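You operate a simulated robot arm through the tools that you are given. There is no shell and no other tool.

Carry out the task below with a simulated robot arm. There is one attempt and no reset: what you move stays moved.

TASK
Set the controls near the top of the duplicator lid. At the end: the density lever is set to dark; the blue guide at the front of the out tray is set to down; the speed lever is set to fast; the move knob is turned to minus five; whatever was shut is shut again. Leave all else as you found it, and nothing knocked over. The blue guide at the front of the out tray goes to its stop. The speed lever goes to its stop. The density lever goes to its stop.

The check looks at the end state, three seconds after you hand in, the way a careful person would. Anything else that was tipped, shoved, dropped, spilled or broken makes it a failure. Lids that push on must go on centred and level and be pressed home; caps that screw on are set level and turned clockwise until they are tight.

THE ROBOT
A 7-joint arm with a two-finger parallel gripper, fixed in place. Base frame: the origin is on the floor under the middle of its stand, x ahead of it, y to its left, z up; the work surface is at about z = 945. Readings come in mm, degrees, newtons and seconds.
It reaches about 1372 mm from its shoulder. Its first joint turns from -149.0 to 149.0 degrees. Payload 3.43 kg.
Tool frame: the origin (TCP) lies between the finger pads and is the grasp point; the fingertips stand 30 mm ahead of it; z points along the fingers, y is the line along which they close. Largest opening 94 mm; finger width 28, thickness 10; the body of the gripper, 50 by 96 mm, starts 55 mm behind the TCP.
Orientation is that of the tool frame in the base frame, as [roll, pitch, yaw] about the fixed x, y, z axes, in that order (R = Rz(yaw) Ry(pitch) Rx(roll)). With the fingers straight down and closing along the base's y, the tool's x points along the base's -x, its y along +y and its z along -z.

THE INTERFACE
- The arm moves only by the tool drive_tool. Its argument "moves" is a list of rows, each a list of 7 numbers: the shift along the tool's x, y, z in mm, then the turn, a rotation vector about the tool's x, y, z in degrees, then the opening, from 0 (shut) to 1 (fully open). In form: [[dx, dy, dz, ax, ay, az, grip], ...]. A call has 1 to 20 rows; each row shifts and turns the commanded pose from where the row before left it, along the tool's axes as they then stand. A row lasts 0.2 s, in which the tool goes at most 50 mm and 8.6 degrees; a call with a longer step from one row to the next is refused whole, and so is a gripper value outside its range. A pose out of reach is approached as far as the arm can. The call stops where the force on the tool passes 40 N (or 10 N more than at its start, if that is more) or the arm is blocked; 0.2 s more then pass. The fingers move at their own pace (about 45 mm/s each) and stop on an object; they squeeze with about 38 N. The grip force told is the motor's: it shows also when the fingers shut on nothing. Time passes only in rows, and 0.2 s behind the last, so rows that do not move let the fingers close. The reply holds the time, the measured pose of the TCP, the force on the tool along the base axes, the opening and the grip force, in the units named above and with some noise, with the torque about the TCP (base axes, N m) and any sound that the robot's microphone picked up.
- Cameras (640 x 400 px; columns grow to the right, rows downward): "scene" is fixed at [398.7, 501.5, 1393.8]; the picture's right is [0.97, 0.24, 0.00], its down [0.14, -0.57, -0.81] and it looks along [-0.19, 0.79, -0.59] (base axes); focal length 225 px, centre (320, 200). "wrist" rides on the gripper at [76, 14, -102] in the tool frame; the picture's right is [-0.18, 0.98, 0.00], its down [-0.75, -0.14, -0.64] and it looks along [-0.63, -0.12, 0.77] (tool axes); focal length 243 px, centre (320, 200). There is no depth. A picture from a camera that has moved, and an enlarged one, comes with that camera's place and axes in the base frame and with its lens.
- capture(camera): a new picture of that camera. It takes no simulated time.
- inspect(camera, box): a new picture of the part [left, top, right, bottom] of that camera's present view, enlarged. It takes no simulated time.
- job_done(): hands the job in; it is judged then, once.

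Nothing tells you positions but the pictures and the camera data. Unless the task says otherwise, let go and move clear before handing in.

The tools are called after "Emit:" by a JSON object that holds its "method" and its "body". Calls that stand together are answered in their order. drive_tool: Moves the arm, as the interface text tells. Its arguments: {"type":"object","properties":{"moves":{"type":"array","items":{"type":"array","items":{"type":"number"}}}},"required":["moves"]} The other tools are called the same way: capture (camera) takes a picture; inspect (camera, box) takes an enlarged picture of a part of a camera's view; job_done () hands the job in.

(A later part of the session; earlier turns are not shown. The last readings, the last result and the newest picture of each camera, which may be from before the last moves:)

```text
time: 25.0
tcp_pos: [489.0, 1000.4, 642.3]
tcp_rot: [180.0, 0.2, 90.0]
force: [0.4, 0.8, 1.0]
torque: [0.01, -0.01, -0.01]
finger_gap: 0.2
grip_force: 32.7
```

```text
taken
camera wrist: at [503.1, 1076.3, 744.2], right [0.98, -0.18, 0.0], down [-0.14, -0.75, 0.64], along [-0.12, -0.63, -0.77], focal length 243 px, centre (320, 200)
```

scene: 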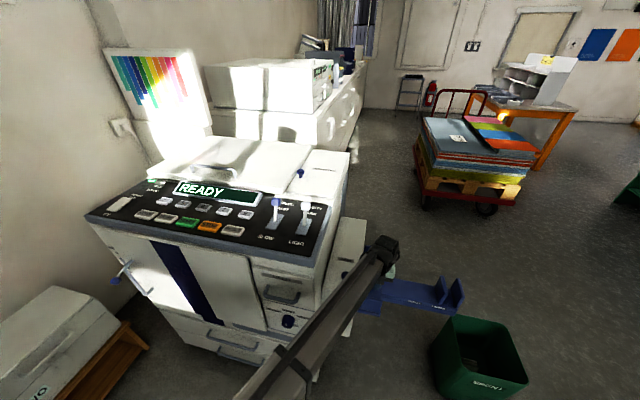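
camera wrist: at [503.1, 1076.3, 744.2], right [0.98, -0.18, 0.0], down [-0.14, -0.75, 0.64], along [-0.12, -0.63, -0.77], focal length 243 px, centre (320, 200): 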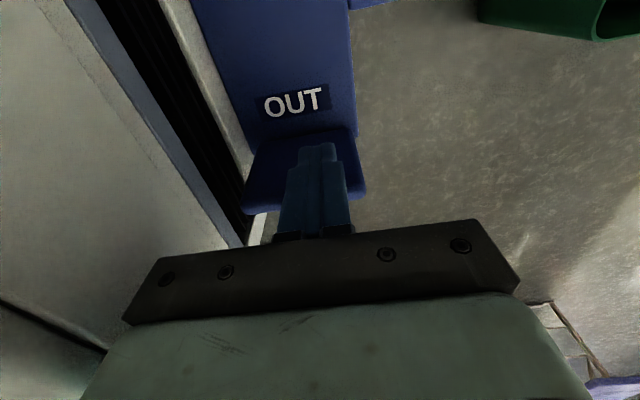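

No contact yet; the finger edge is at about y = 986. I continue in 2 mm steps.

Emit:
{"method": "drive_tool", "body": {"moves": [[-2, 0, 0, 0, 0, 0, 0], [-2, 0, 0, 0, 0, 0, 0], [-2, 0, 0, 0, 0, 0, 0], [-2, 0, 0, 0, 0, 0, 0]]}}

Emit:
{"method": "inspect", "body": {"camera": "wrist", "box": [220, 60, 400, 240]}}

```text
time: 26.0
tcp_pos: [489.5, 991.2, 641.8]
tcp_rot: [180.0, 0.2, 90.0]
force: [-0.1, 1.3, -0.2]
torque: [0.02, -0.02, -0.03]
finger_gap: 0.0
grip_force: 33.4
```

```text
2.22 times, centred on (310, 150) of wrist
camera zoom: at [503.2, 1068.0, 744.4], right [0.98, -0.18, 0.0], down [-0.14, -0.75, 0.64], along [-0.12, -0.63, -0.77], focal length 539 px, centre (342, 311)
```

zoom: 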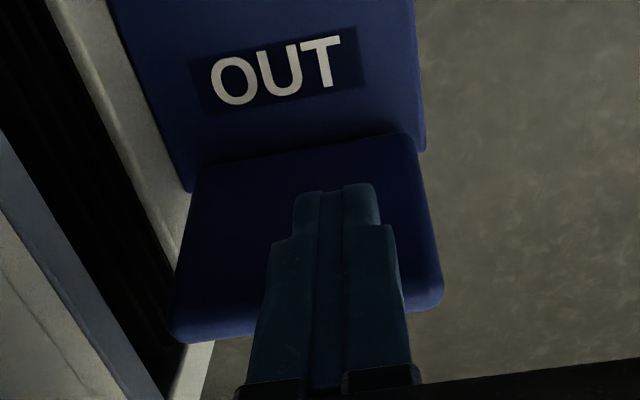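

Emit:
{"method": "drive_tool", "body": {"moves": [[-2, 0, 0, 0, 0, 0, 0], [-2, 0, 0, 0, 0, 0, 0], [-2, 0, 0, 0, 0, 0, 0], [-2, 0, 0, 0, 0, 0, 0]]}}

Emit:
{"method": "inspect", "body": {"camera": "wrist", "box": [220, 60, 400, 240]}}

Emit:
{"method": "inspect", "body": {"camera": "scene", "box": [330, 240, 430, 330]}}

```text
time: 27.0
tcp_pos: [488.8, 982.8, 641.9]
tcp_rot: [180.0, 0.1, 90.0]
force: [-0.6, 0.1, -0.5]
torque: [0.02, 0.01, 0.0]
finger_gap: 0.2
grip_force: 32.7
```

```text
2.22 times, centred on (310, 150) of wrist
camera zoom: at [503.4, 1060.1, 744.0], right [0.98, -0.18, 0.0], down [-0.14, -0.75, 0.64], along [-0.12, -0.63, -0.77], focal length 539 px, centre (342, 311)
```

zoom: 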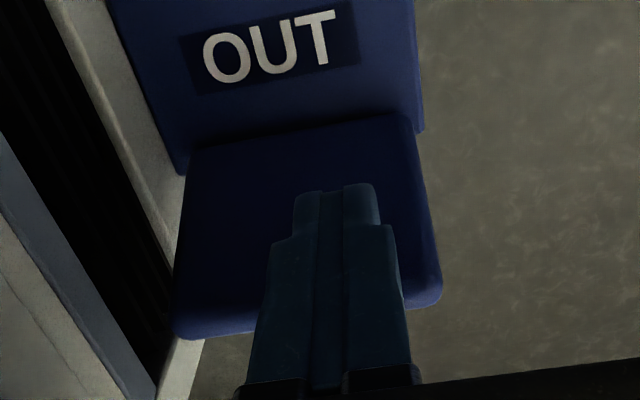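

```text
4.44 times, centred on (380, 285) of scene
camera zoom: at [398.7, 501.5, 1393.8], right [0.97, 0.24, 0.0], down [0.14, -0.57, -0.81], along [-0.19, 0.79, -0.59], focal length 1000 px, centre (53, -178)
```

zoom: 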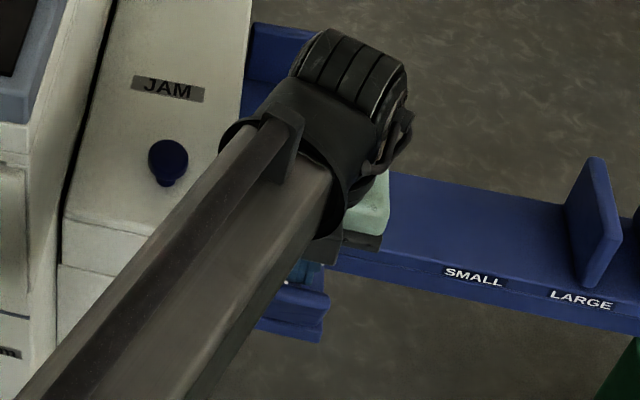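

The guide's top edge is moving with the finger at almost no force, so it folds outward towards the robot. I continue the sweep.

Emit:
{"method": "drive_tool", "body": {"moves": [[-4, 0, 0, 0, 0, 0, 0], [-4, 0, 0, 0, 0, 0, 0], [-4, 0, 0, 0, 0, 0, 0], [-4, 0, 0, 0, 0, 0, 0], [-4, 0, 0, 0, 0, 0, 0], [-4, 0, 1, 0, 0, 0, 0], [-4, 0, 2, 0, 0, 0, 0], [-4, 0, 3, 0, 0, 0, 0]]}}

Emit:
{"method": "capture", "body": {"camera": "wrist"}}

Emit:
{"method": "inspect", "body": {"camera": "scene", "box": [330, 240, 430, 330]}}

```text
time: 28.8
tcp_pos: [487.9, 950.6, 636.8]
tcp_rot: [-180.0, 0.1, 90.0]
force: [-0.7, -0.4, 0.2]
torque: [-0.01, 0.0, 0.0]
finger_gap: 0.0
grip_force: 33.5
```

```text
taken
camera wrist: at [503.2, 1028.1, 738.4], right [0.98, -0.18, 0.0], down [-0.14, -0.75, 0.64], along [-0.12, -0.63, -0.77], focal length 243 px, centre (320, 200)
```

wrist: 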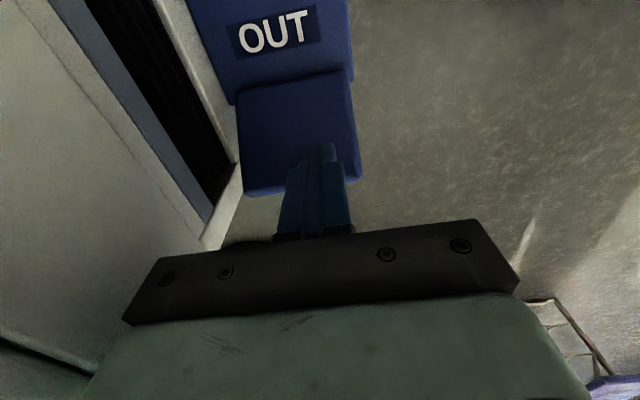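

```text
4.44 times, centred on (380, 285) of scene
camera zoom: at [398.7, 501.5, 1393.8], right [0.97, 0.24, 0.0], down [0.14, -0.57, -0.81], along [-0.19, 0.79, -0.59], focal length 1000 px, centre (53, -178)
```

zoom: 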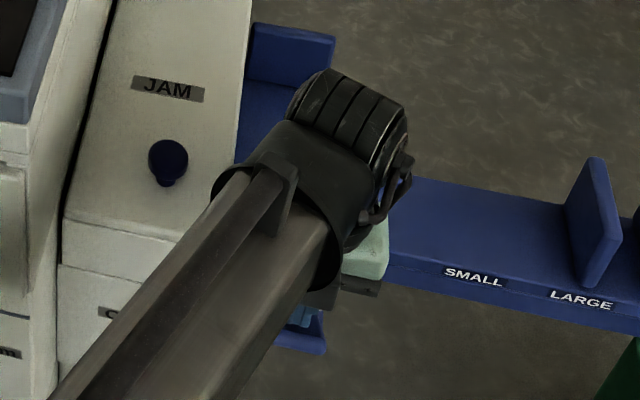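

The guide is at about 45° now. I push it down and outward.

Emit:
{"method": "drive_tool", "body": {"moves": [[-3, 0, 4, 0, 0, 0, 0], [-2, 0, 4, 0, 0, 0, 0], [-2, 0, 4, 0, 0, 0, 0], [-1, 0, 4, 0, 0, 0, 0], [-1, 0, 4, 0, 0, 0, 0], [0, 0, 4, 0, 0, 0, 0], [0, 0, 4, 0, 0, 0, 0]]}}

Emit:
{"method": "capture", "body": {"camera": "wrist"}}

Emit:
{"method": "inspect", "body": {"camera": "scene", "box": [330, 240, 430, 330]}}

```text
time: 30.4
tcp_pos: [487.8, 942.1, 608.3]
tcp_rot: [180.0, 0.0, 90.0]
force: [0.1, -0.5, -0.2]
torque: [0.01, -0.02, -0.02]
finger_gap: 0.1
grip_force: 33.7
```

```text
taken
camera wrist: at [502.8, 1018.9, 710.4], right [0.98, -0.18, 0.0], down [-0.14, -0.75, 0.64], along [-0.12, -0.63, -0.77], focal length 243 px, centre (320, 200)
```

wrist: 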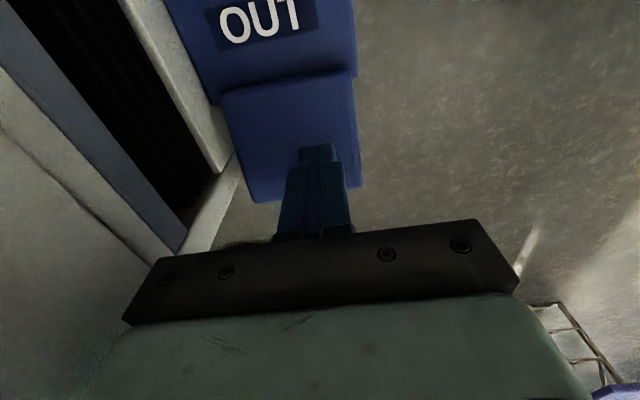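

```text
4.44 times, centred on (380, 285) of scene
camera zoom: at [398.7, 501.5, 1393.8], right [0.97, 0.24, 0.0], down [0.14, -0.57, -0.81], along [-0.19, 0.79, -0.59], focal length 1000 px, centre (53, -178)
```

zoom: 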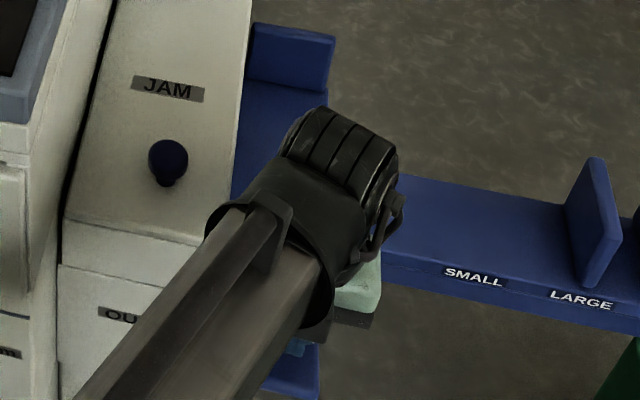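

It keeps going freely. I continue pressing down in small steps until it meets a stop.

Emit:
{"method": "drive_tool", "body": {"moves": [[0, 0, 3, 0, 0, 0, 0], [0, 0, 3, 0, 0, 0, 0], [0, 0, 3, 0, 0, 0, 0], [0, 0, 3, 0, 0, 0, 0], [0, 0, 3, 0, 0, 0, 0], [0, 0, 3, 0, 0, 0, 0]]}}

Emit:
{"method": "capture", "body": {"camera": "wrist"}}

Emit:
{"method": "inspect", "body": {"camera": "scene", "box": [330, 240, 430, 330]}}

```text
time: 31.8
tcp_pos: [488.0, 943.8, 590.7]
tcp_rot: [180.0, 0.1, 90.1]
force: [-0.5, -0.3, 4.9]
torque: [-0.09, 0.03, -0.01]
finger_gap: 0.0
grip_force: 32.6
```

```text
taken
camera wrist: at [502.9, 1019.3, 692.8], right [0.98, -0.18, 0.0], down [-0.14, -0.75, 0.64], along [-0.12, -0.63, -0.77], focal length 243 px, centre (320, 200)
```

wrist: 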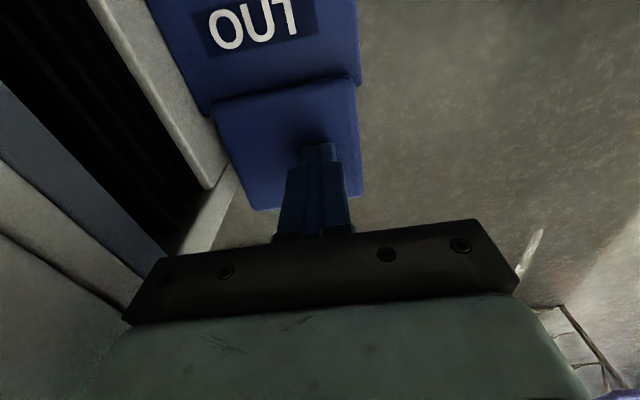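

```text
4.44 times, centred on (380, 285) of scene
camera zoom: at [398.7, 501.5, 1393.8], right [0.97, 0.24, 0.0], down [0.14, -0.57, -0.81], along [-0.19, 0.79, -0.59], focal length 1000 px, centre (53, -178)
```

zoom: 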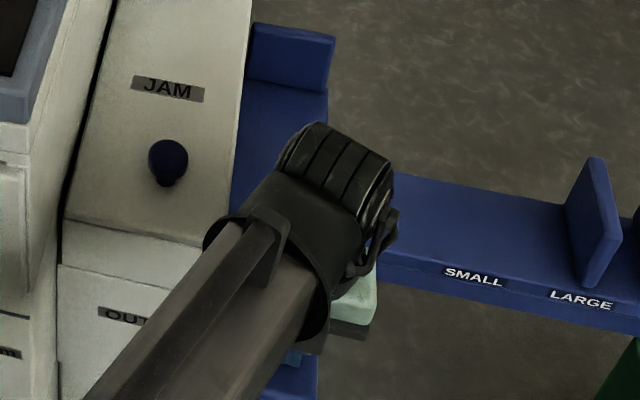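

A light 5 N upward force appears as the guide nears horizontal. I press on carefully to find its stop.

Emit:
{"method": "drive_tool", "body": {"moves": [[0, 0, 1.5, 0, 0, 0, 0], [0, 0, 1.5, 0, 0, 0, 0]]}}

```text
time: 32.4
tcp_pos: [487.7, 941.6, 590.5]
tcp_rot: [179.9, -0.1, 89.9]
force: [-1.1, -2.0, 28.1]
torque: [-0.42, 0.12, 0.02]
finger_gap: 0.0
grip_force: 32.9
```

It is firmly against its stop (28 N at horizontal). I lift off and check that it stays down.

Emit:
{"method": "drive_tool", "body": {"moves": [[0, 0, -10, 0, 0, 0, 0], [0, 0, -40, 0, 0, 0, 0], [0, 0, -45, 0, 0, 0, 0], [0, 0, -45, 0, 0, 0, 0]]}}

Emit:
{"method": "capture", "body": {"camera": "wrist"}}

Emit:
{"method": "inspect", "body": {"camera": "scene", "box": [330, 240, 430, 330]}}

```text
time: 33.4
tcp_pos: [490.3, 941.5, 727.9]
tcp_rot: [-179.9, 0.1, 90.0]
force: [-0.3, -0.8, 0.0]
torque: [-0.02, 0.02, 0.01]
finger_gap: 0.0
grip_force: 33.2
```

```text
taken
camera wrist: at [504.5, 1018.8, 830.3], right [0.98, -0.18, 0.0], down [-0.14, -0.75, 0.64], along [-0.12, -0.63, -0.77], focal length 243 px, centre (320, 200)
```

wrist: 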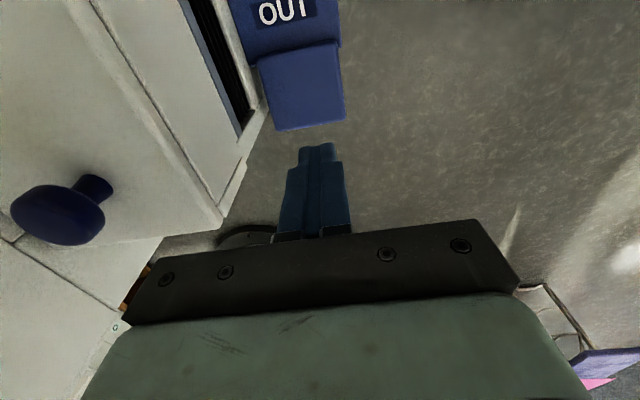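

```text
4.44 times, centred on (380, 285) of scene
camera zoom: at [398.7, 501.5, 1393.8], right [0.97, 0.24, 0.0], down [0.14, -0.57, -0.81], along [-0.19, 0.79, -0.59], focal length 1000 px, centre (53, -178)
```

zoom: 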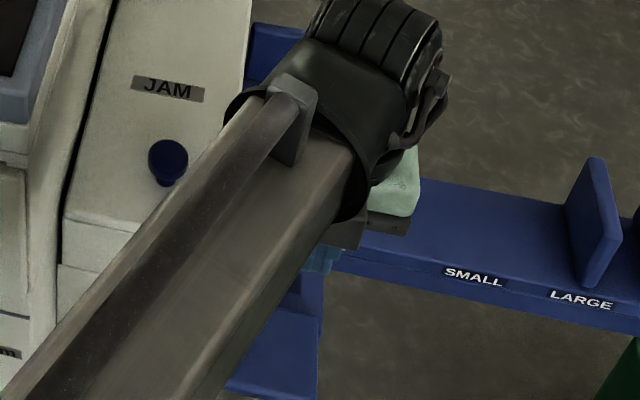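

The guide is flat and stays down. Now I retreat in front of the machine and turn the tool horizontal to face the move knob.

Emit:
{"method": "drive_tool", "body": {"moves": [[-40, 0, -12, 0, 0, 0, 0], [-40, 0, -12, 0, 0, 0, 0], [-40, 0, -12, 0, 0, 0, 0], [-20, -38, -6, 0, 0, 0, 0], [-20, -38, -6, 0, 0, 0, 0], [-20, -38, -6, 0, 0, 0, 0], [-20, -38, -6, 0, 0, 0, 0], [-20, -38, -6, 0, 0, 0, 0]]}}

Emit:
{"method": "capture", "body": {"camera": "scene"}}

Emit:
{"method": "inspect", "body": {"camera": "scene", "box": [330, 240, 430, 330]}}

```text
time: 35.2
tcp_pos: [298.0, 721.8, 793.2]
tcp_rot: [-180.0, 0.1, 90.0]
force: [-0.2, 0.1, 0.5]
torque: [-0.01, -0.01, -0.02]
finger_gap: 0.0
grip_force: 32.9
```

```text
taken
```

scene: 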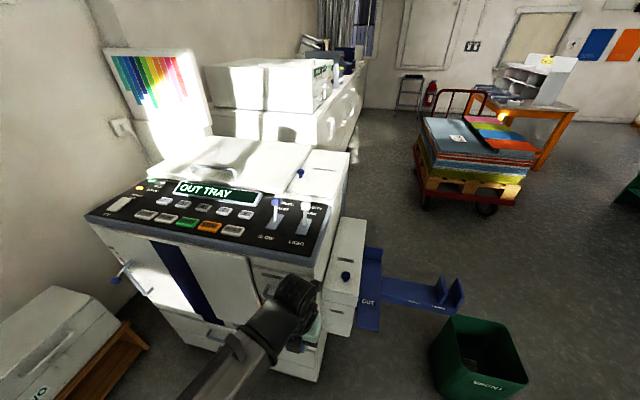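

```text
4.44 times, centred on (380, 285) of scene
camera zoom: at [398.7, 501.5, 1393.8], right [0.97, 0.24, 0.0], down [0.14, -0.57, -0.81], along [-0.19, 0.79, -0.59], focal length 1000 px, centre (53, -178)
```

zoom: 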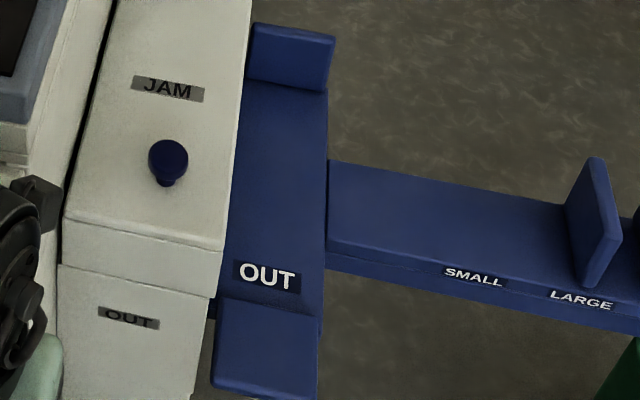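

The guide shows fully down, and the display now reads OUT TRAY. Next I tilt the tool to point horizontally at the machine's front.

Emit:
{"method": "drive_tool", "body": {"moves": [[0, 0, 0, 0, 8.2, 0, 0], [0, 0, 0, 0, 8.2, 0, 0], [0, 0, 0, 0, 8.2, 0, 0], [0, 0, 0, 0, 8.2, 0, 0], [0, 0, 0, 0, 8.2, 0, 0], [0, 0, 0, 0, 8.2, 0, 0]]}}

Emit:
{"method": "capture", "body": {"camera": "wrist"}}

Emit:
{"method": "capture", "body": {"camera": "scene"}}

```text
time: 36.6
tcp_pos: [298.5, 723.1, 793.3]
tcp_rot: [179.9, -49.3, 90.0]
force: [-0.9, 0.5, 0.3]
torque: [-0.04, 0.01, 0.0]
finger_gap: 0.0
grip_force: 33.2
```

```text
taken
camera wrist: at [313.2, 695.3, 918.0], right [0.98, -0.12, -0.14], down [-0.14, -0.98, -0.15], along [-0.12, 0.17, -0.98], focal length 243 px, centre (320, 200)
```

wrist: 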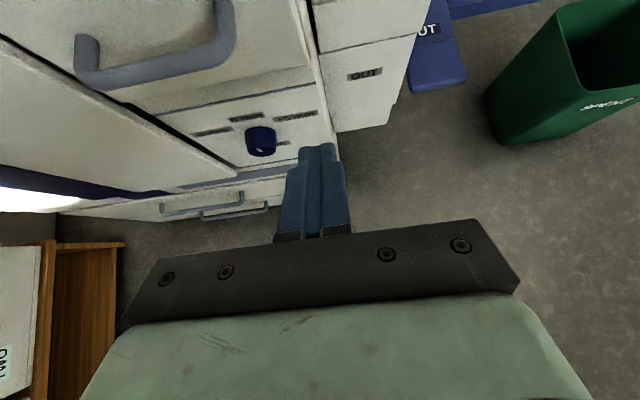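

```text
taken
```

scene: 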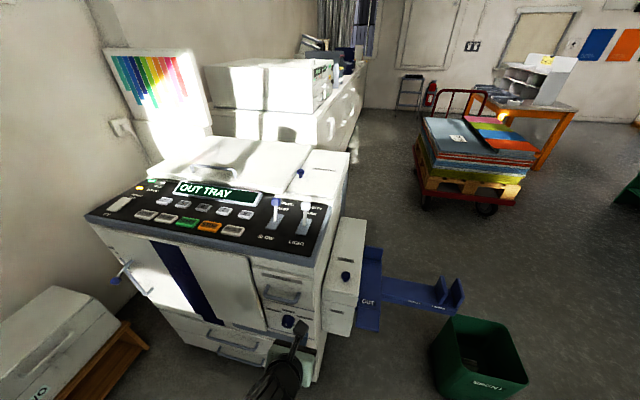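

Emit:
{"method": "drive_tool", "body": {"moves": [[0, 0, 0, 0, 8.2, 0, 0], [0, 0, 0, 0, 8.2, 0, 0], [0, 0, 0, 0, 8.2, 0, 0], [0, 0, 0, 0, 8.2, 0, 0], [0, 0, 0, 0, 8, 0, 0], [-30, -25, 0, 0, 0, 0, 0], [-30, -25, 0, 0, 0, 0, 0], [-30, -25, 0, 0, 0, 0, 0]]}}

Emit:
{"method": "capture", "body": {"camera": "wrist"}}

Emit:
{"method": "capture", "body": {"camera": "scene"}}

```text
time: 38.4
tcp_pos: [224.1, 724.3, 703.6]
tcp_rot: [156.9, -89.9, 113.1]
force: [0.2, 0.6, 0.3]
torque: [0.0, 0.03, -0.03]
finger_gap: 0.0
grip_force: 33.7
```

```text
taken
camera wrist: at [238.4, 621.0, 779.4], right [0.98, 0.0, -0.18], down [-0.14, -0.64, -0.75], along [-0.12, 0.77, -0.63], focal length 243 px, centre (320, 200)
```

wrist: 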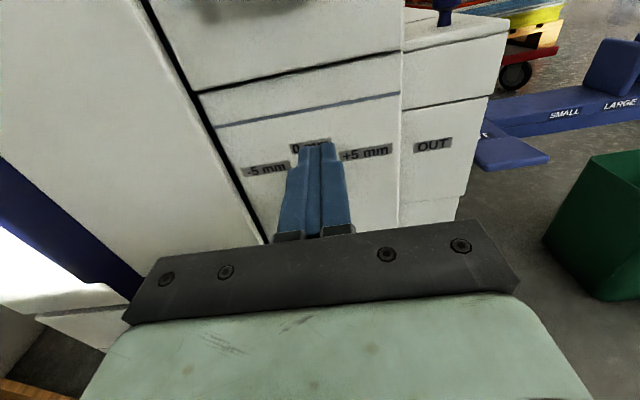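

```text
taken
```

scene: 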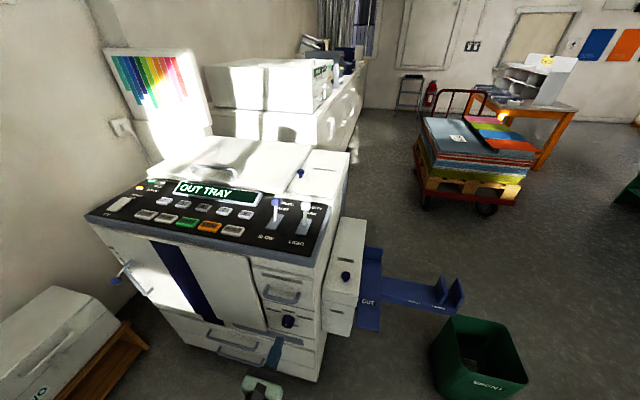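

The tool is now horizontal, but its fingers hide the knob. I shift down and right to see the knob clearly.

Emit:
{"method": "drive_tool", "body": {"moves": [[-30, 25, 0, 0, 0, 0, 0], [-30, 25, 0, 0, 0, 0, 0], [-25, 25, 0, 0, 0, 0, 0]]}}

Emit:
{"method": "capture", "body": {"camera": "wrist"}}

Emit:
{"method": "inspect", "body": {"camera": "wrist", "box": [160, 110, 320, 210]}}

```text
time: 39.2
tcp_pos: [300.0, 723.2, 618.2]
tcp_rot: [175.6, -89.8, 94.4]
force: [0.7, 0.6, 0.4]
torque: [0.02, -0.01, -0.03]
finger_gap: 0.4
grip_force: 33.2
```

```text
taken
camera wrist: at [313.2, 620.8, 694.1], right [0.98, 0.0, -0.18], down [-0.14, -0.64, -0.75], along [-0.12, 0.77, -0.63], focal length 243 px, centre (320, 200)
```

wrist: 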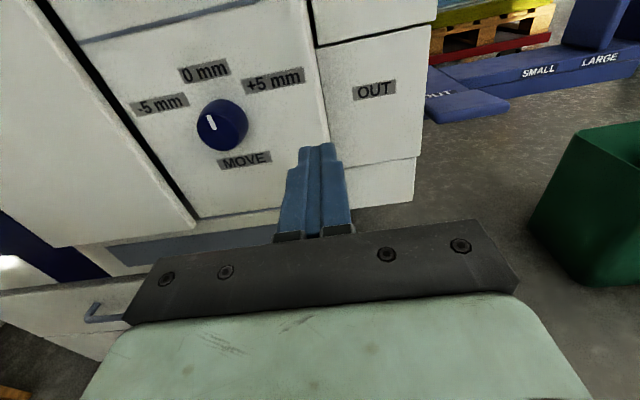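

```text
4.00 times, centred on (240, 160) of wrist
camera zoom: at [313.2, 620.8, 694.1], right [0.98, 0.0, -0.18], down [-0.14, -0.64, -0.75], along [-0.12, 0.77, -0.63], focal length 970 px, centre (640, 360)
```

zoom: 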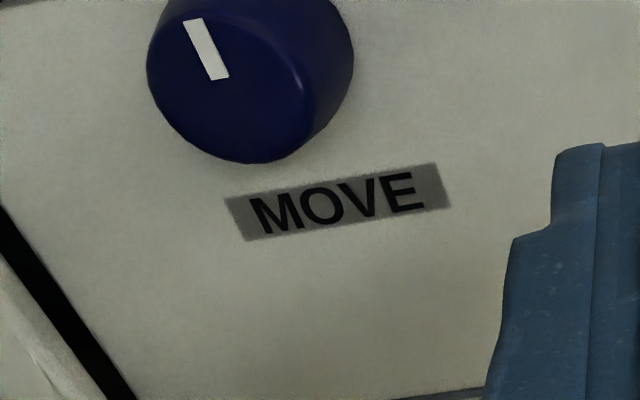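

The pointer mark points straight up to 0 mm, and -5 mm is to its left. I take a better zoom of the dial to measure its centre and the label angles.

Emit:
{"method": "inspect", "body": {"camera": "wrist", "box": [120, 50, 320, 175]}}

Emit:
{"method": "inspect", "body": {"camera": "wrist", "box": [180, 85, 260, 160]}}

Emit:
{"method": "inspect", "body": {"camera": "scene", "box": [250, 290, 330, 340]}}

```text
3.20 times, centred on (220, 112) of wrist
camera zoom: at [313.2, 620.8, 694.1], right [0.98, 0.0, -0.18], down [-0.14, -0.64, -0.75], along [-0.12, 0.77, -0.63], focal length 776 px, centre (640, 480)
```

zoom: 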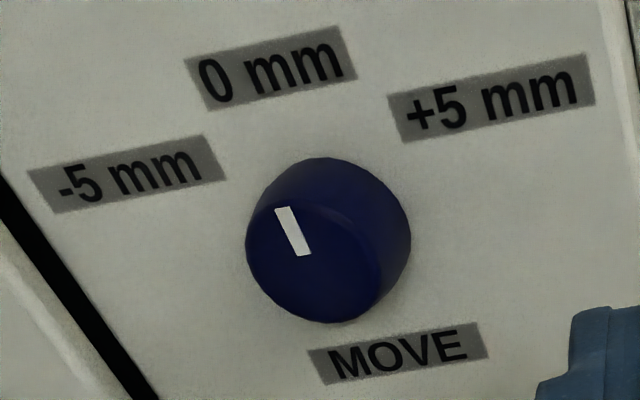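

```text
5.33 times, centred on (220, 122) of wrist
camera zoom: at [313.2, 620.8, 694.1], right [0.98, 0.0, -0.18], down [-0.14, -0.64, -0.75], along [-0.12, 0.77, -0.63], focal length 1294 px, centre (853, 613)
```

zoom: 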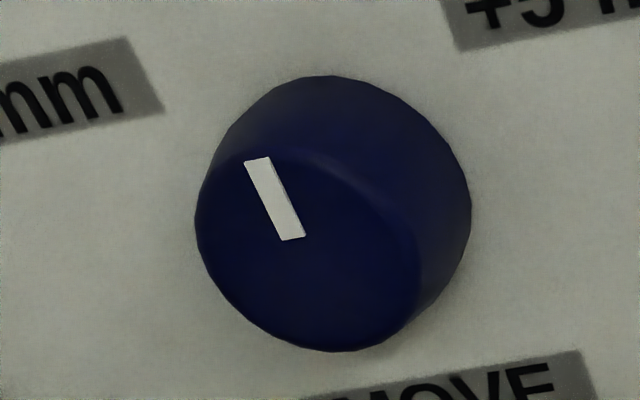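

```text
8.00 times, centred on (290, 315) of scene
camera zoom: at [398.7, 501.5, 1393.8], right [0.97, 0.24, 0.0], down [0.14, -0.57, -0.81], along [-0.19, 0.79, -0.59], focal length 1800 px, centre (560, -720)
```

zoom: 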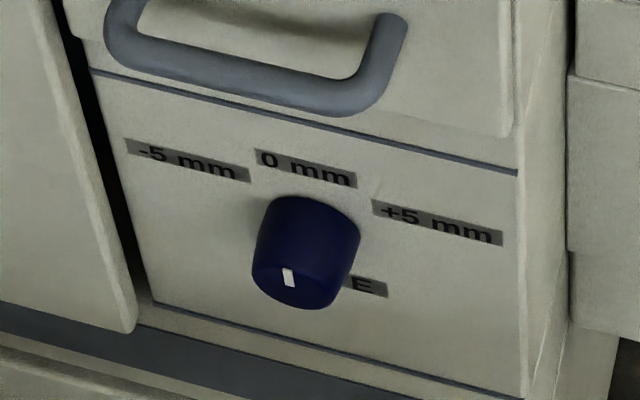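

The dial centre is near (208, 848, 622), the knob's front face is near y = 821, and its diameter is about 36–40 mm. I open the fingers partway and line up with it.

Emit:
{"method": "drive_tool", "body": {"moves": [[2, -46, 0, 0, 0, 0, 0.65], [2, -46, 0, 0, 0, 0, 0.65], [0, 0, 25, 0, 0, 0, 0.65], [0, 0, 25, 0, 0, 0, 0.65], [0, 0, 0, 0, 0, 0, 0.65]]}}

Emit:
{"method": "capture", "body": {"camera": "wrist"}}

Emit:
{"method": "inspect", "body": {"camera": "scene", "box": [230, 270, 350, 370]}}

```text
time: 40.4
tcp_pos: [206.0, 772.3, 620.8]
tcp_rot: [174.3, -90.0, 95.6]
force: [-0.1, 0.1, -0.3]
torque: [-0.01, 0.01, -0.03]
finger_gap: 61.0
grip_force: 0.0
```

```text
taken
camera wrist: at [219.8, 670.9, 697.3], right [0.98, 0.0, -0.18], down [-0.14, -0.64, -0.75], along [-0.12, 0.77, -0.63], focal length 243 px, centre (320, 200)
```

wrist: 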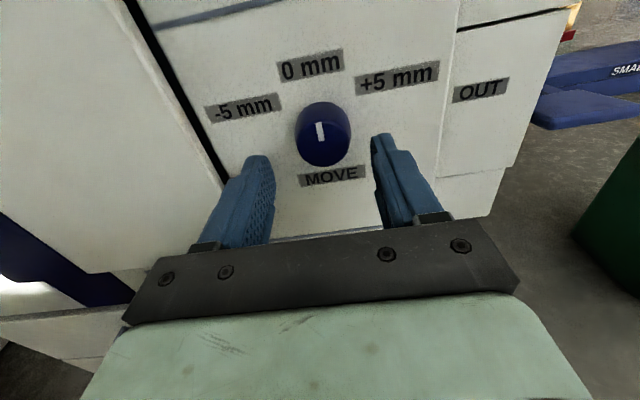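

```text
4.00 times, centred on (290, 320) of scene
camera zoom: at [398.7, 501.5, 1393.8], right [0.97, 0.24, 0.0], down [0.14, -0.57, -0.81], along [-0.19, 0.79, -0.59], focal length 900 px, centre (440, -280)
```

zoom: 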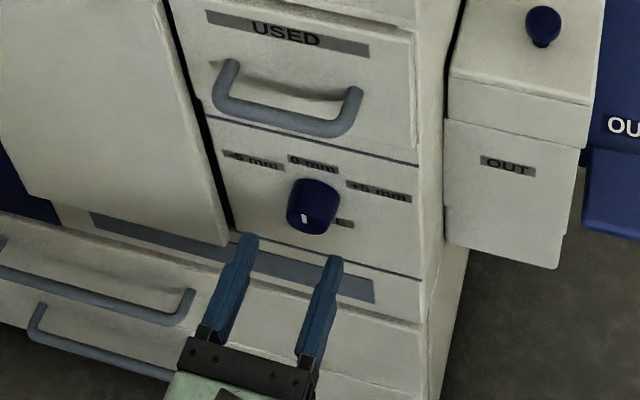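

Emit:
{"method": "inspect", "body": {"camera": "wrist", "box": [200, 40, 440, 190]}}

```text
2.67 times, centred on (320, 115) of wrist
camera zoom: at [219.8, 670.9, 697.3], right [0.98, 0.0, -0.18], down [-0.14, -0.64, -0.75], along [-0.12, 0.77, -0.63], focal length 647 px, centre (320, 427)
```

zoom: 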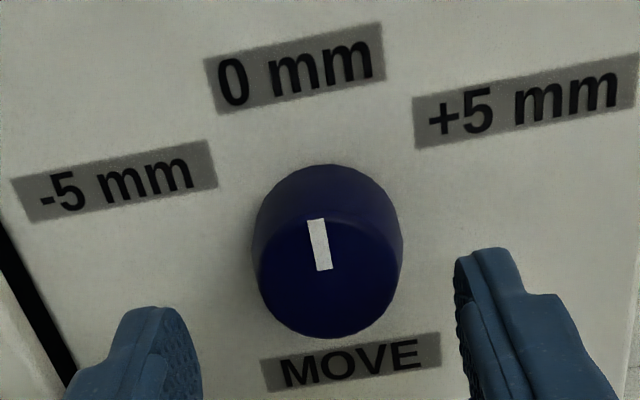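

The fingers straddle the knob nicely. I centre on (207.7, 622.5), slide forward over it and close.

Emit:
{"method": "drive_tool", "body": {"moves": [[1.5, 1.7, 10, 0, 0, 0, 0.65], [0, 0, 12, 0, 0, 0, 0.65], [0, 0, 10, 0, 0, 0, 0.65], [0, 0, 7, 0, 0, 0, 0.65]]}}

Emit:
{"method": "capture", "body": {"camera": "wrist"}}

Emit:
{"method": "inspect", "body": {"camera": "scene", "box": [250, 290, 330, 340]}}

```text
time: 41.4
tcp_pos: [208.3, 812.4, 623.7]
tcp_rot: [177.0, -89.9, 93.0]
force: [0.7, -0.2, 0.6]
torque: [-0.03, 0.01, 0.0]
finger_gap: 61.0
grip_force: 0.1
```

```text
taken
camera wrist: at [222.5, 709.8, 699.5], right [0.98, 0.0, -0.18], down [-0.14, -0.64, -0.75], along [-0.12, 0.77, -0.63], focal length 243 px, centre (320, 200)
```

wrist: 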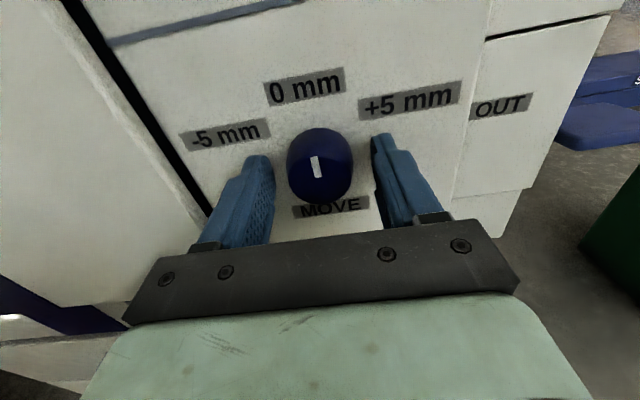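

```text
8.00 times, centred on (290, 315) of scene
camera zoom: at [398.7, 501.5, 1393.8], right [0.97, 0.24, 0.0], down [0.14, -0.57, -0.81], along [-0.19, 0.79, -0.59], focal length 1800 px, centre (560, -720)
```

zoom: 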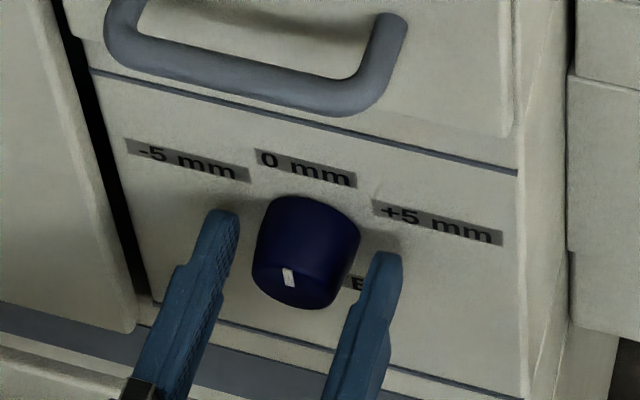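

The fingers are around the knob. I close on it.

Emit:
{"method": "drive_tool", "body": {"moves": [[0, 0, 0, 0, 0, 0, 0], [0, 0, 0, 0, 0, 0, 0], [0, 0, 0, 0, 0, 0, 0]]}}

Emit:
{"method": "capture", "body": {"camera": "wrist"}}

```text
time: 42.2
tcp_pos: [208.4, 812.0, 623.8]
tcp_rot: [130.3, -89.9, 139.6]
force: [-8.8, 1.7, 1.1]
torque: [-0.13, -0.01, 0.18]
finger_gap: 39.6
grip_force: 44.2
```

```text
taken
camera wrist: at [221.8, 709.7, 699.5], right [0.98, 0.0, -0.18], down [-0.14, -0.64, -0.75], along [-0.12, 0.77, -0.63], focal length 243 px, centre (320, 200)
```

wrist: 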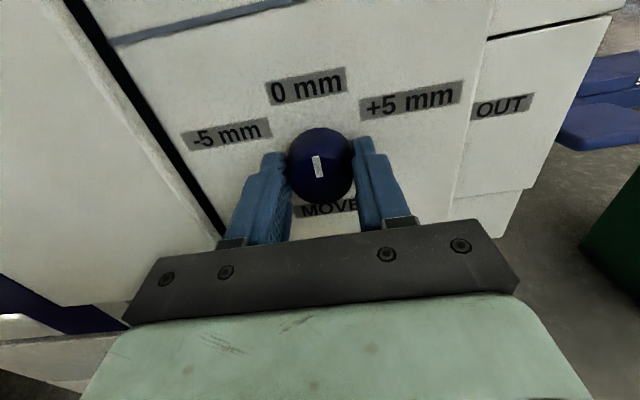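

Gripped at 39.6 mm with a small sideways force, so I nudge to centre and then turn counter-clockwise towards -5 mm, checking torque as I go.

Emit:
{"method": "drive_tool", "body": {"moves": [[-1, -0.8, 0, 0, 0, 0, 0], [0, 0, 0, 0, 0, -6, 0], [0, 0, 0, 0, 0, -6, 0], [0, 0, 0, 0, 0, -6, 0], [0, 0, 0, 0, 0, -6, 0], [0, 0, 0, 0, 0, -6, 0]]}}

Emit:
{"method": "capture", "body": {"camera": "wrist"}}

Emit:
{"method": "inspect", "body": {"camera": "scene", "box": [250, 290, 330, 340]}}

```text
time: 43.6
tcp_pos: [205.0, 812.4, 623.0]
tcp_rot: [90.0, -59.7, -179.9]
force: [-28.4, 9.4, 7.0]
torque: [0.22, 0.08, 0.79]
finger_gap: 39.7
grip_force: 44.9
```

```text
taken
camera wrist: at [180.1, 709.5, 695.7], right [0.94, 0.0, 0.34], down [0.26, -0.64, -0.72], along [0.21, 0.77, -0.6], focal length 243 px, centre (320, 200)
```

wrist: 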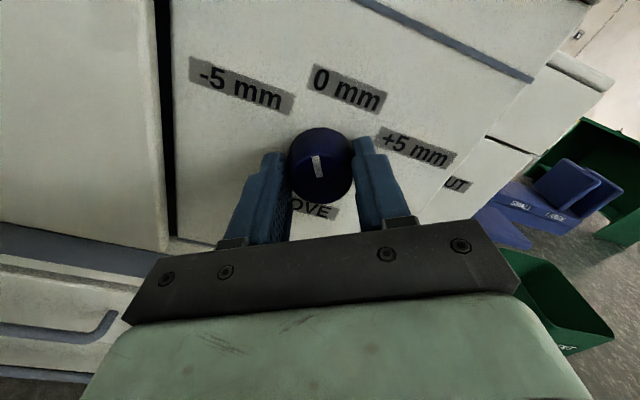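

```text
8.00 times, centred on (290, 315) of scene
camera zoom: at [398.7, 501.5, 1393.8], right [0.97, 0.24, 0.0], down [0.14, -0.57, -0.81], along [-0.19, 0.79, -0.59], focal length 1800 px, centre (560, -720)
```

zoom: 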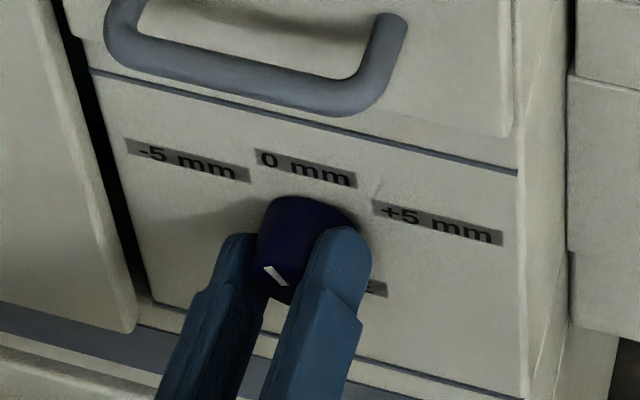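

The knob turns with the gripper (30° so far), but there's a 28 N sideways force, so the tool is off the knob's axis. I check the centring before continuing.

Emit:
{"method": "inspect", "body": {"camera": "wrist", "box": [170, 40, 470, 228]}}

Emit:
{"method": "inspect", "body": {"camera": "wrist", "box": [270, 110, 390, 210]}}

```text
2.13 times, centred on (320, 134) of wrist
camera zoom: at [180.1, 709.5, 695.7], right [0.94, 0.0, 0.34], down [0.26, -0.64, -0.72], along [0.21, 0.77, -0.6], focal length 516 px, centre (320, 340)
```

zoom: 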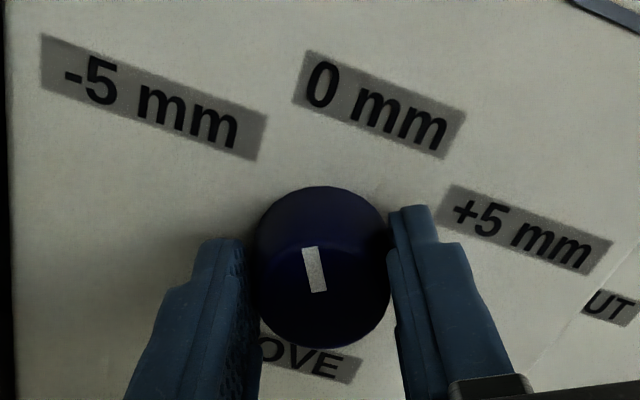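

```text
4.00 times, centred on (330, 160) of wrist
camera zoom: at [180.1, 709.5, 695.7], right [0.94, 0.0, 0.34], down [0.26, -0.64, -0.72], along [0.21, 0.77, -0.6], focal length 970 px, centre (280, 360)
```

zoom: 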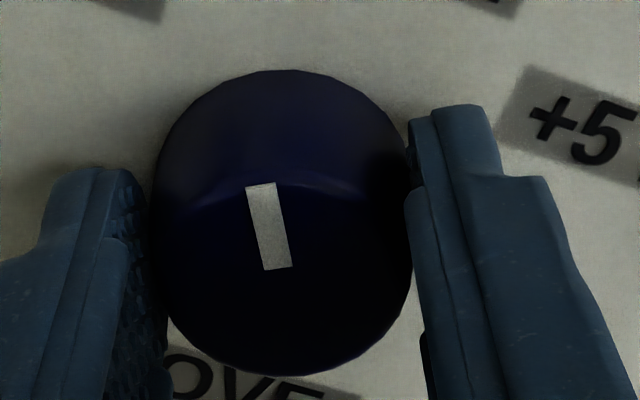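

The knob axis is at about (205.8, 623.4), so the commanded pose was roughly 2 mm too far right. I shift to relieve that load.

Emit:
{"method": "drive_tool", "body": {"moves": [[1.4, -1.5, 0, 0, 0, 0, 0], [0, 0, 0, 0, 0, 0, 0]]}}

```text
time: 44.2
tcp_pos: [206.9, 810.9, 622.5]
tcp_rot: [90.2, -60.0, 179.7]
force: [-16.4, 7.5, 1.0]
torque: [0.8, 0.03, 0.86]
finger_gap: 39.7
grip_force: 45.2
```

Emit:
{"method": "drive_tool", "body": {"moves": [[0.7, -1.2, 0.5, 0, 0, 0, 0], [0, 0, 0, 0, 0, 0, 0]]}}

```text
time: 44.8
tcp_pos: [206.1, 812.5, 623.7]
tcp_rot: [90.4, -60.1, 179.5]
force: [3.4, -3.9, -0.4]
torque: [0.32, 0.0, 0.05]
finger_gap: 39.7
grip_force: 45.0
```

The load is gone now. I keep turning in small steps.

Emit:
{"method": "drive_tool", "body": {"moves": [[0, 0, 0, 0, 0, -5, 0], [0, 0, 0, 0, 0, -5, 0], [0, 0, 0, 0, 0, -4, 0]]}}

```text
time: 45.6
tcp_pos: [204.7, 813.2, 622.2]
tcp_rot: [90.2, -45.8, 179.6]
force: [9.7, -15.1, -7.2]
torque: [-0.67, 0.01, -0.88]
finger_gap: 39.9
grip_force: 45.0
```

Emit:
{"method": "drive_tool", "body": {"moves": [[-0.8, 0.2, -0.8, 0, 0, 0, 0], [0, 0, 0, 0, 0, -4, 0], [0, 0, 0, 0, 0, -4, 0]]}}

Emit:
{"method": "capture", "body": {"camera": "wrist"}}

Emit:
{"method": "inspect", "body": {"camera": "scene", "box": [250, 290, 330, 340]}}

```text
time: 46.4
tcp_pos: [206.0, 813.2, 623.1]
tcp_rot: [90.2, -37.9, 179.9]
force: [4.6, -9.3, -11.8]
torque: [-0.4, 0.05, -0.49]
finger_gap: 39.8
grip_force: 44.8
```

```text
taken
camera wrist: at [153.5, 709.6, 680.2], right [0.75, 0.0, 0.66], down [0.51, -0.64, -0.57], along [0.43, 0.77, -0.48], focal length 243 px, centre (320, 200)
```

wrist: 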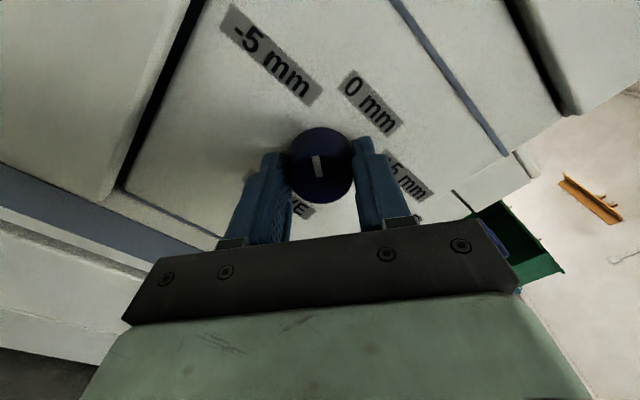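

```text
8.00 times, centred on (290, 315) of scene
camera zoom: at [398.7, 501.5, 1393.8], right [0.97, 0.24, 0.0], down [0.14, -0.57, -0.81], along [-0.19, 0.79, -0.59], focal length 1800 px, centre (560, -720)
```

zoom: 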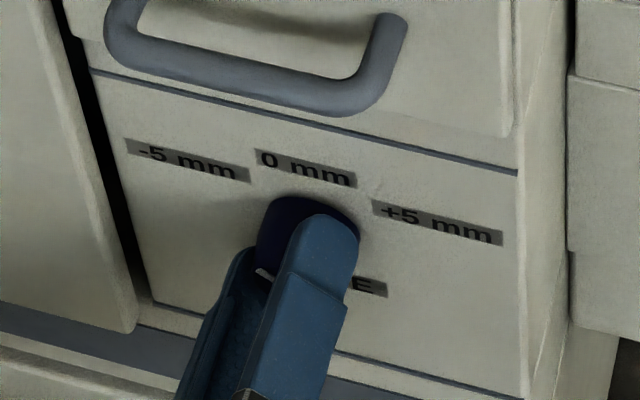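

It has turned about 52° with no turning resistance yet. I go on to 60° in small steps and feel for a stop.

Emit:
{"method": "drive_tool", "body": {"moves": [[0.4, 0.7, -0.5, 0, 0, 0, 0], [0, 0, 0, 0, 0, -2, 0], [0, 0, 0, 0, 0, -2, 0], [0, 0, 0, 0, 0, -2, 0], [0, 0, 0, 0, 0, -2, 0]]}}

```text
time: 47.6
tcp_pos: [204.7, 811.3, 621.8]
tcp_rot: [90.2, -29.9, 179.8]
force: [-14.3, 1.1, -26.2]
torque: [-0.56, 0.22, 0.64]
finger_gap: 39.6
grip_force: 45.2
```

Emit:
{"method": "drive_tool", "body": {"moves": [[0, -1.9, 0, 0, 0, 0, 0], [0, 0, 0, 0, 0, 0, 0]]}}

Emit:
{"method": "inspect", "body": {"camera": "wrist", "box": [270, 110, 390, 210]}}

Emit:
{"method": "inspect", "body": {"camera": "wrist", "box": [180, 0, 480, 220]}}

```text
time: 48.2
tcp_pos: [204.0, 811.3, 622.8]
tcp_rot: [90.1, -30.0, 179.9]
force: [-8.9, 4.3, -13.1]
torque: [-0.97, 0.03, -0.28]
finger_gap: 40.0
grip_force: 45.4
```

```text
4.00 times, centred on (330, 160) of wrist
camera zoom: at [145.6, 709.4, 672.1], right [0.65, 0.0, 0.76], down [0.58, -0.64, -0.5], along [0.49, 0.77, -0.42], focal length 970 px, centre (280, 360)
```

zoom: 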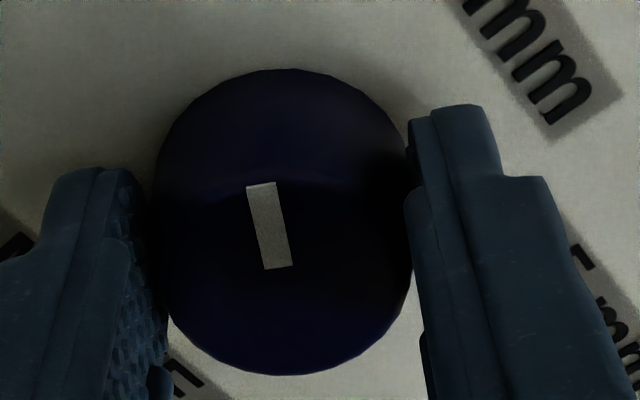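

```text
1.82 times, centred on (330, 110) of wrist
camera zoom: at [145.6, 709.4, 672.1], right [0.65, 0.0, 0.76], down [0.58, -0.64, -0.5], along [0.49, 0.77, -0.42], focal length 441 px, centre (302, 364)
```

zoom: 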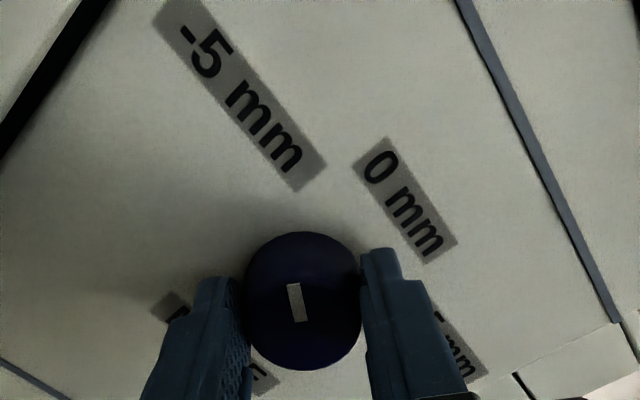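

The pointer is now near 59–60° left. I turn a few more degrees in tiny steps to feel for a stop or detent.

Emit:
{"method": "drive_tool", "body": {"moves": [[0, -0.9, 0.2, 0, 0, 0, 0], [0, 0, 0, 0, 0, -1.5, 0], [0, 0, 0, 0, 0, -1.5, 0], [0, 0, 0, 0, 0, 0, 0]]}}

Emit:
{"method": "inspect", "body": {"camera": "wrist", "box": [270, 110, 390, 210]}}

```text
time: 49.2
tcp_pos: [203.8, 811.1, 621.4]
tcp_rot: [89.9, -27.0, 180.0]
force: [2.4, 7.5, 2.1]
torque: [0.14, 0.68, 0.05]
finger_gap: 39.7
grip_force: 44.5
```

```text
4.00 times, centred on (330, 160) of wrist
camera zoom: at [142.7, 708.9, 668.6], right [0.61, 0.0, 0.79], down [0.61, -0.64, -0.47], along [0.51, 0.77, -0.39], focal length 970 px, centre (280, 360)
```

zoom: 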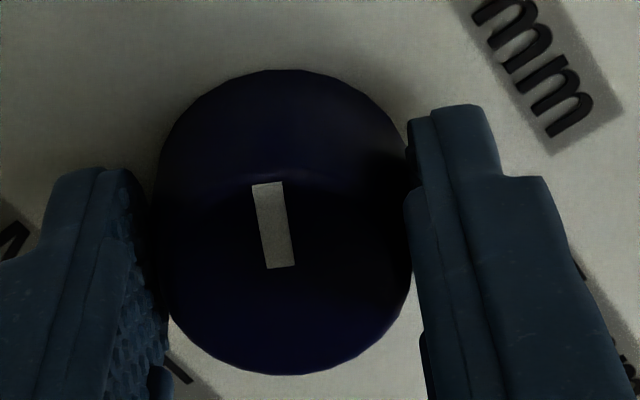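

The torque rose to 0.7 N·m and the pointer stayed at about 60° while the fingers slipped slightly. So the knob has reached its end at -5 mm. I open the fingers and back straight out.

Emit:
{"method": "drive_tool", "body": {"moves": [[0, 0, 0, 0, 0, 0, 0.65], [0, 0, 0, 0, 0, 0, 0.65], [0, 0, 0, 0, 0, 0, 0.65], [0, 0, -20, 0, 0, 0, 0.65], [0, 0, -30, 0, 0, 0, 0.65], [0, 0, -40, 0, 0, 0, 0.65]]}}

Emit:
{"method": "capture", "body": {"camera": "wrist"}}

Emit:
{"method": "inspect", "body": {"camera": "scene", "box": [250, 290, 330, 340]}}

```text
time: 50.6
tcp_pos: [204.2, 719.4, 621.8]
tcp_rot: [90.2, -27.0, -179.9]
force: [0.2, -0.4, -0.4]
torque: [-0.01, 0.05, 0.01]
finger_gap: 61.1
grip_force: 0.1
```

```text
taken
camera wrist: at [142.5, 617.9, 669.1], right [0.61, 0.0, 0.79], down [0.61, -0.64, -0.47], along [0.51, 0.77, -0.39], focal length 243 px, centre (320, 200)
```

wrist: 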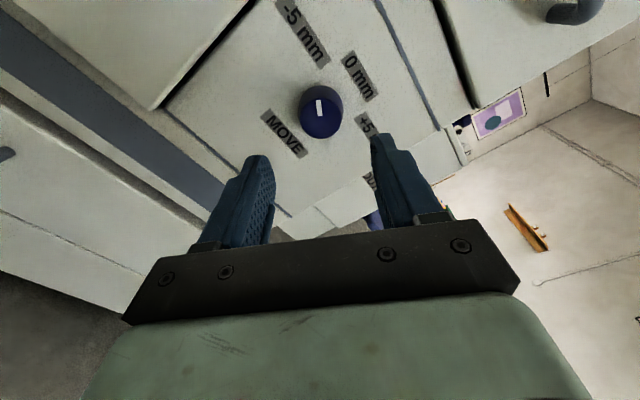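

```text
8.00 times, centred on (290, 315) of scene
camera zoom: at [398.7, 501.5, 1393.8], right [0.97, 0.24, 0.0], down [0.14, -0.57, -0.81], along [-0.19, 0.79, -0.59], focal length 1800 px, centre (560, -720)
```

zoom: 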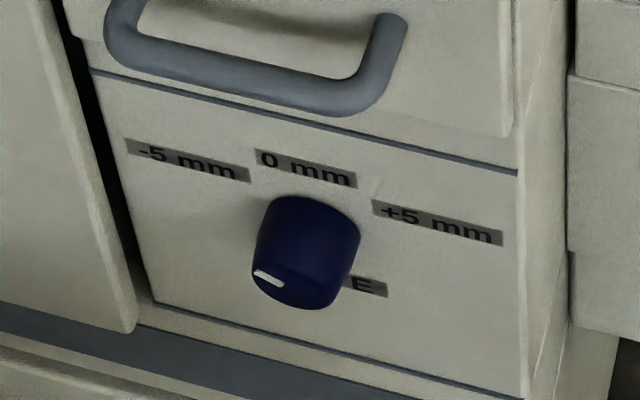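

Emit:
{"method": "inspect", "body": {"camera": "wrist", "box": [280, 70, 360, 145]}}

Emit:
{"method": "inspect", "body": {"camera": "wrist", "box": [240, 0, 400, 160]}}

Emit:
{"method": "capture", "body": {"camera": "scene"}}

```text
5.33 times, centred on (320, 108) of wrist
camera zoom: at [142.5, 617.9, 669.1], right [0.61, 0.0, 0.79], down [0.61, -0.64, -0.47], along [0.51, 0.77, -0.39], focal length 1294 px, centre (320, 693)
```

zoom: 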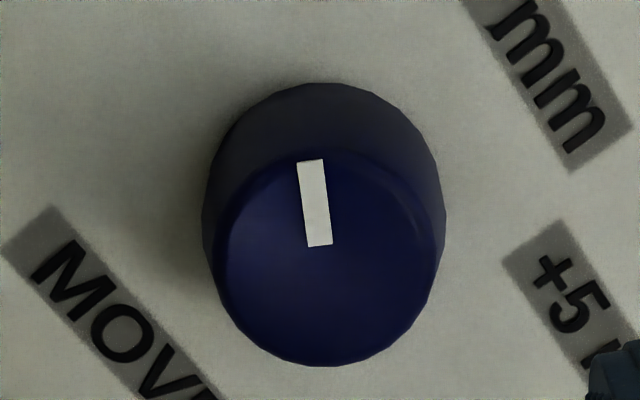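

```text
2.50 times, centred on (320, 80) of wrist
camera zoom: at [142.5, 617.9, 669.1], right [0.61, 0.0, 0.79], down [0.61, -0.64, -0.47], along [0.51, 0.77, -0.39], focal length 606 px, centre (320, 500)
```

zoom: 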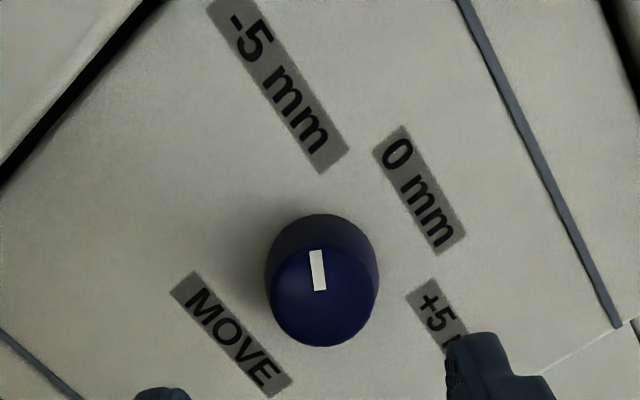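

```text
taken
```

scene: 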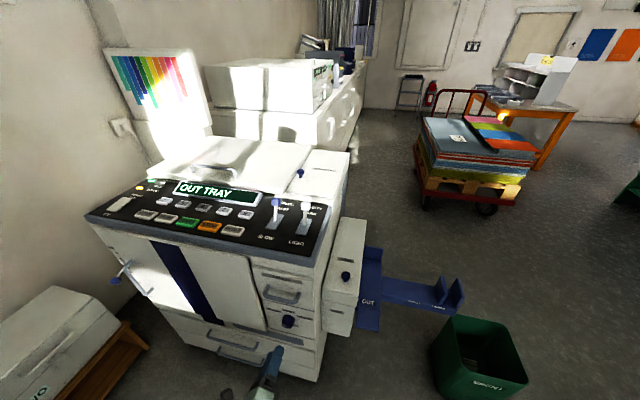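

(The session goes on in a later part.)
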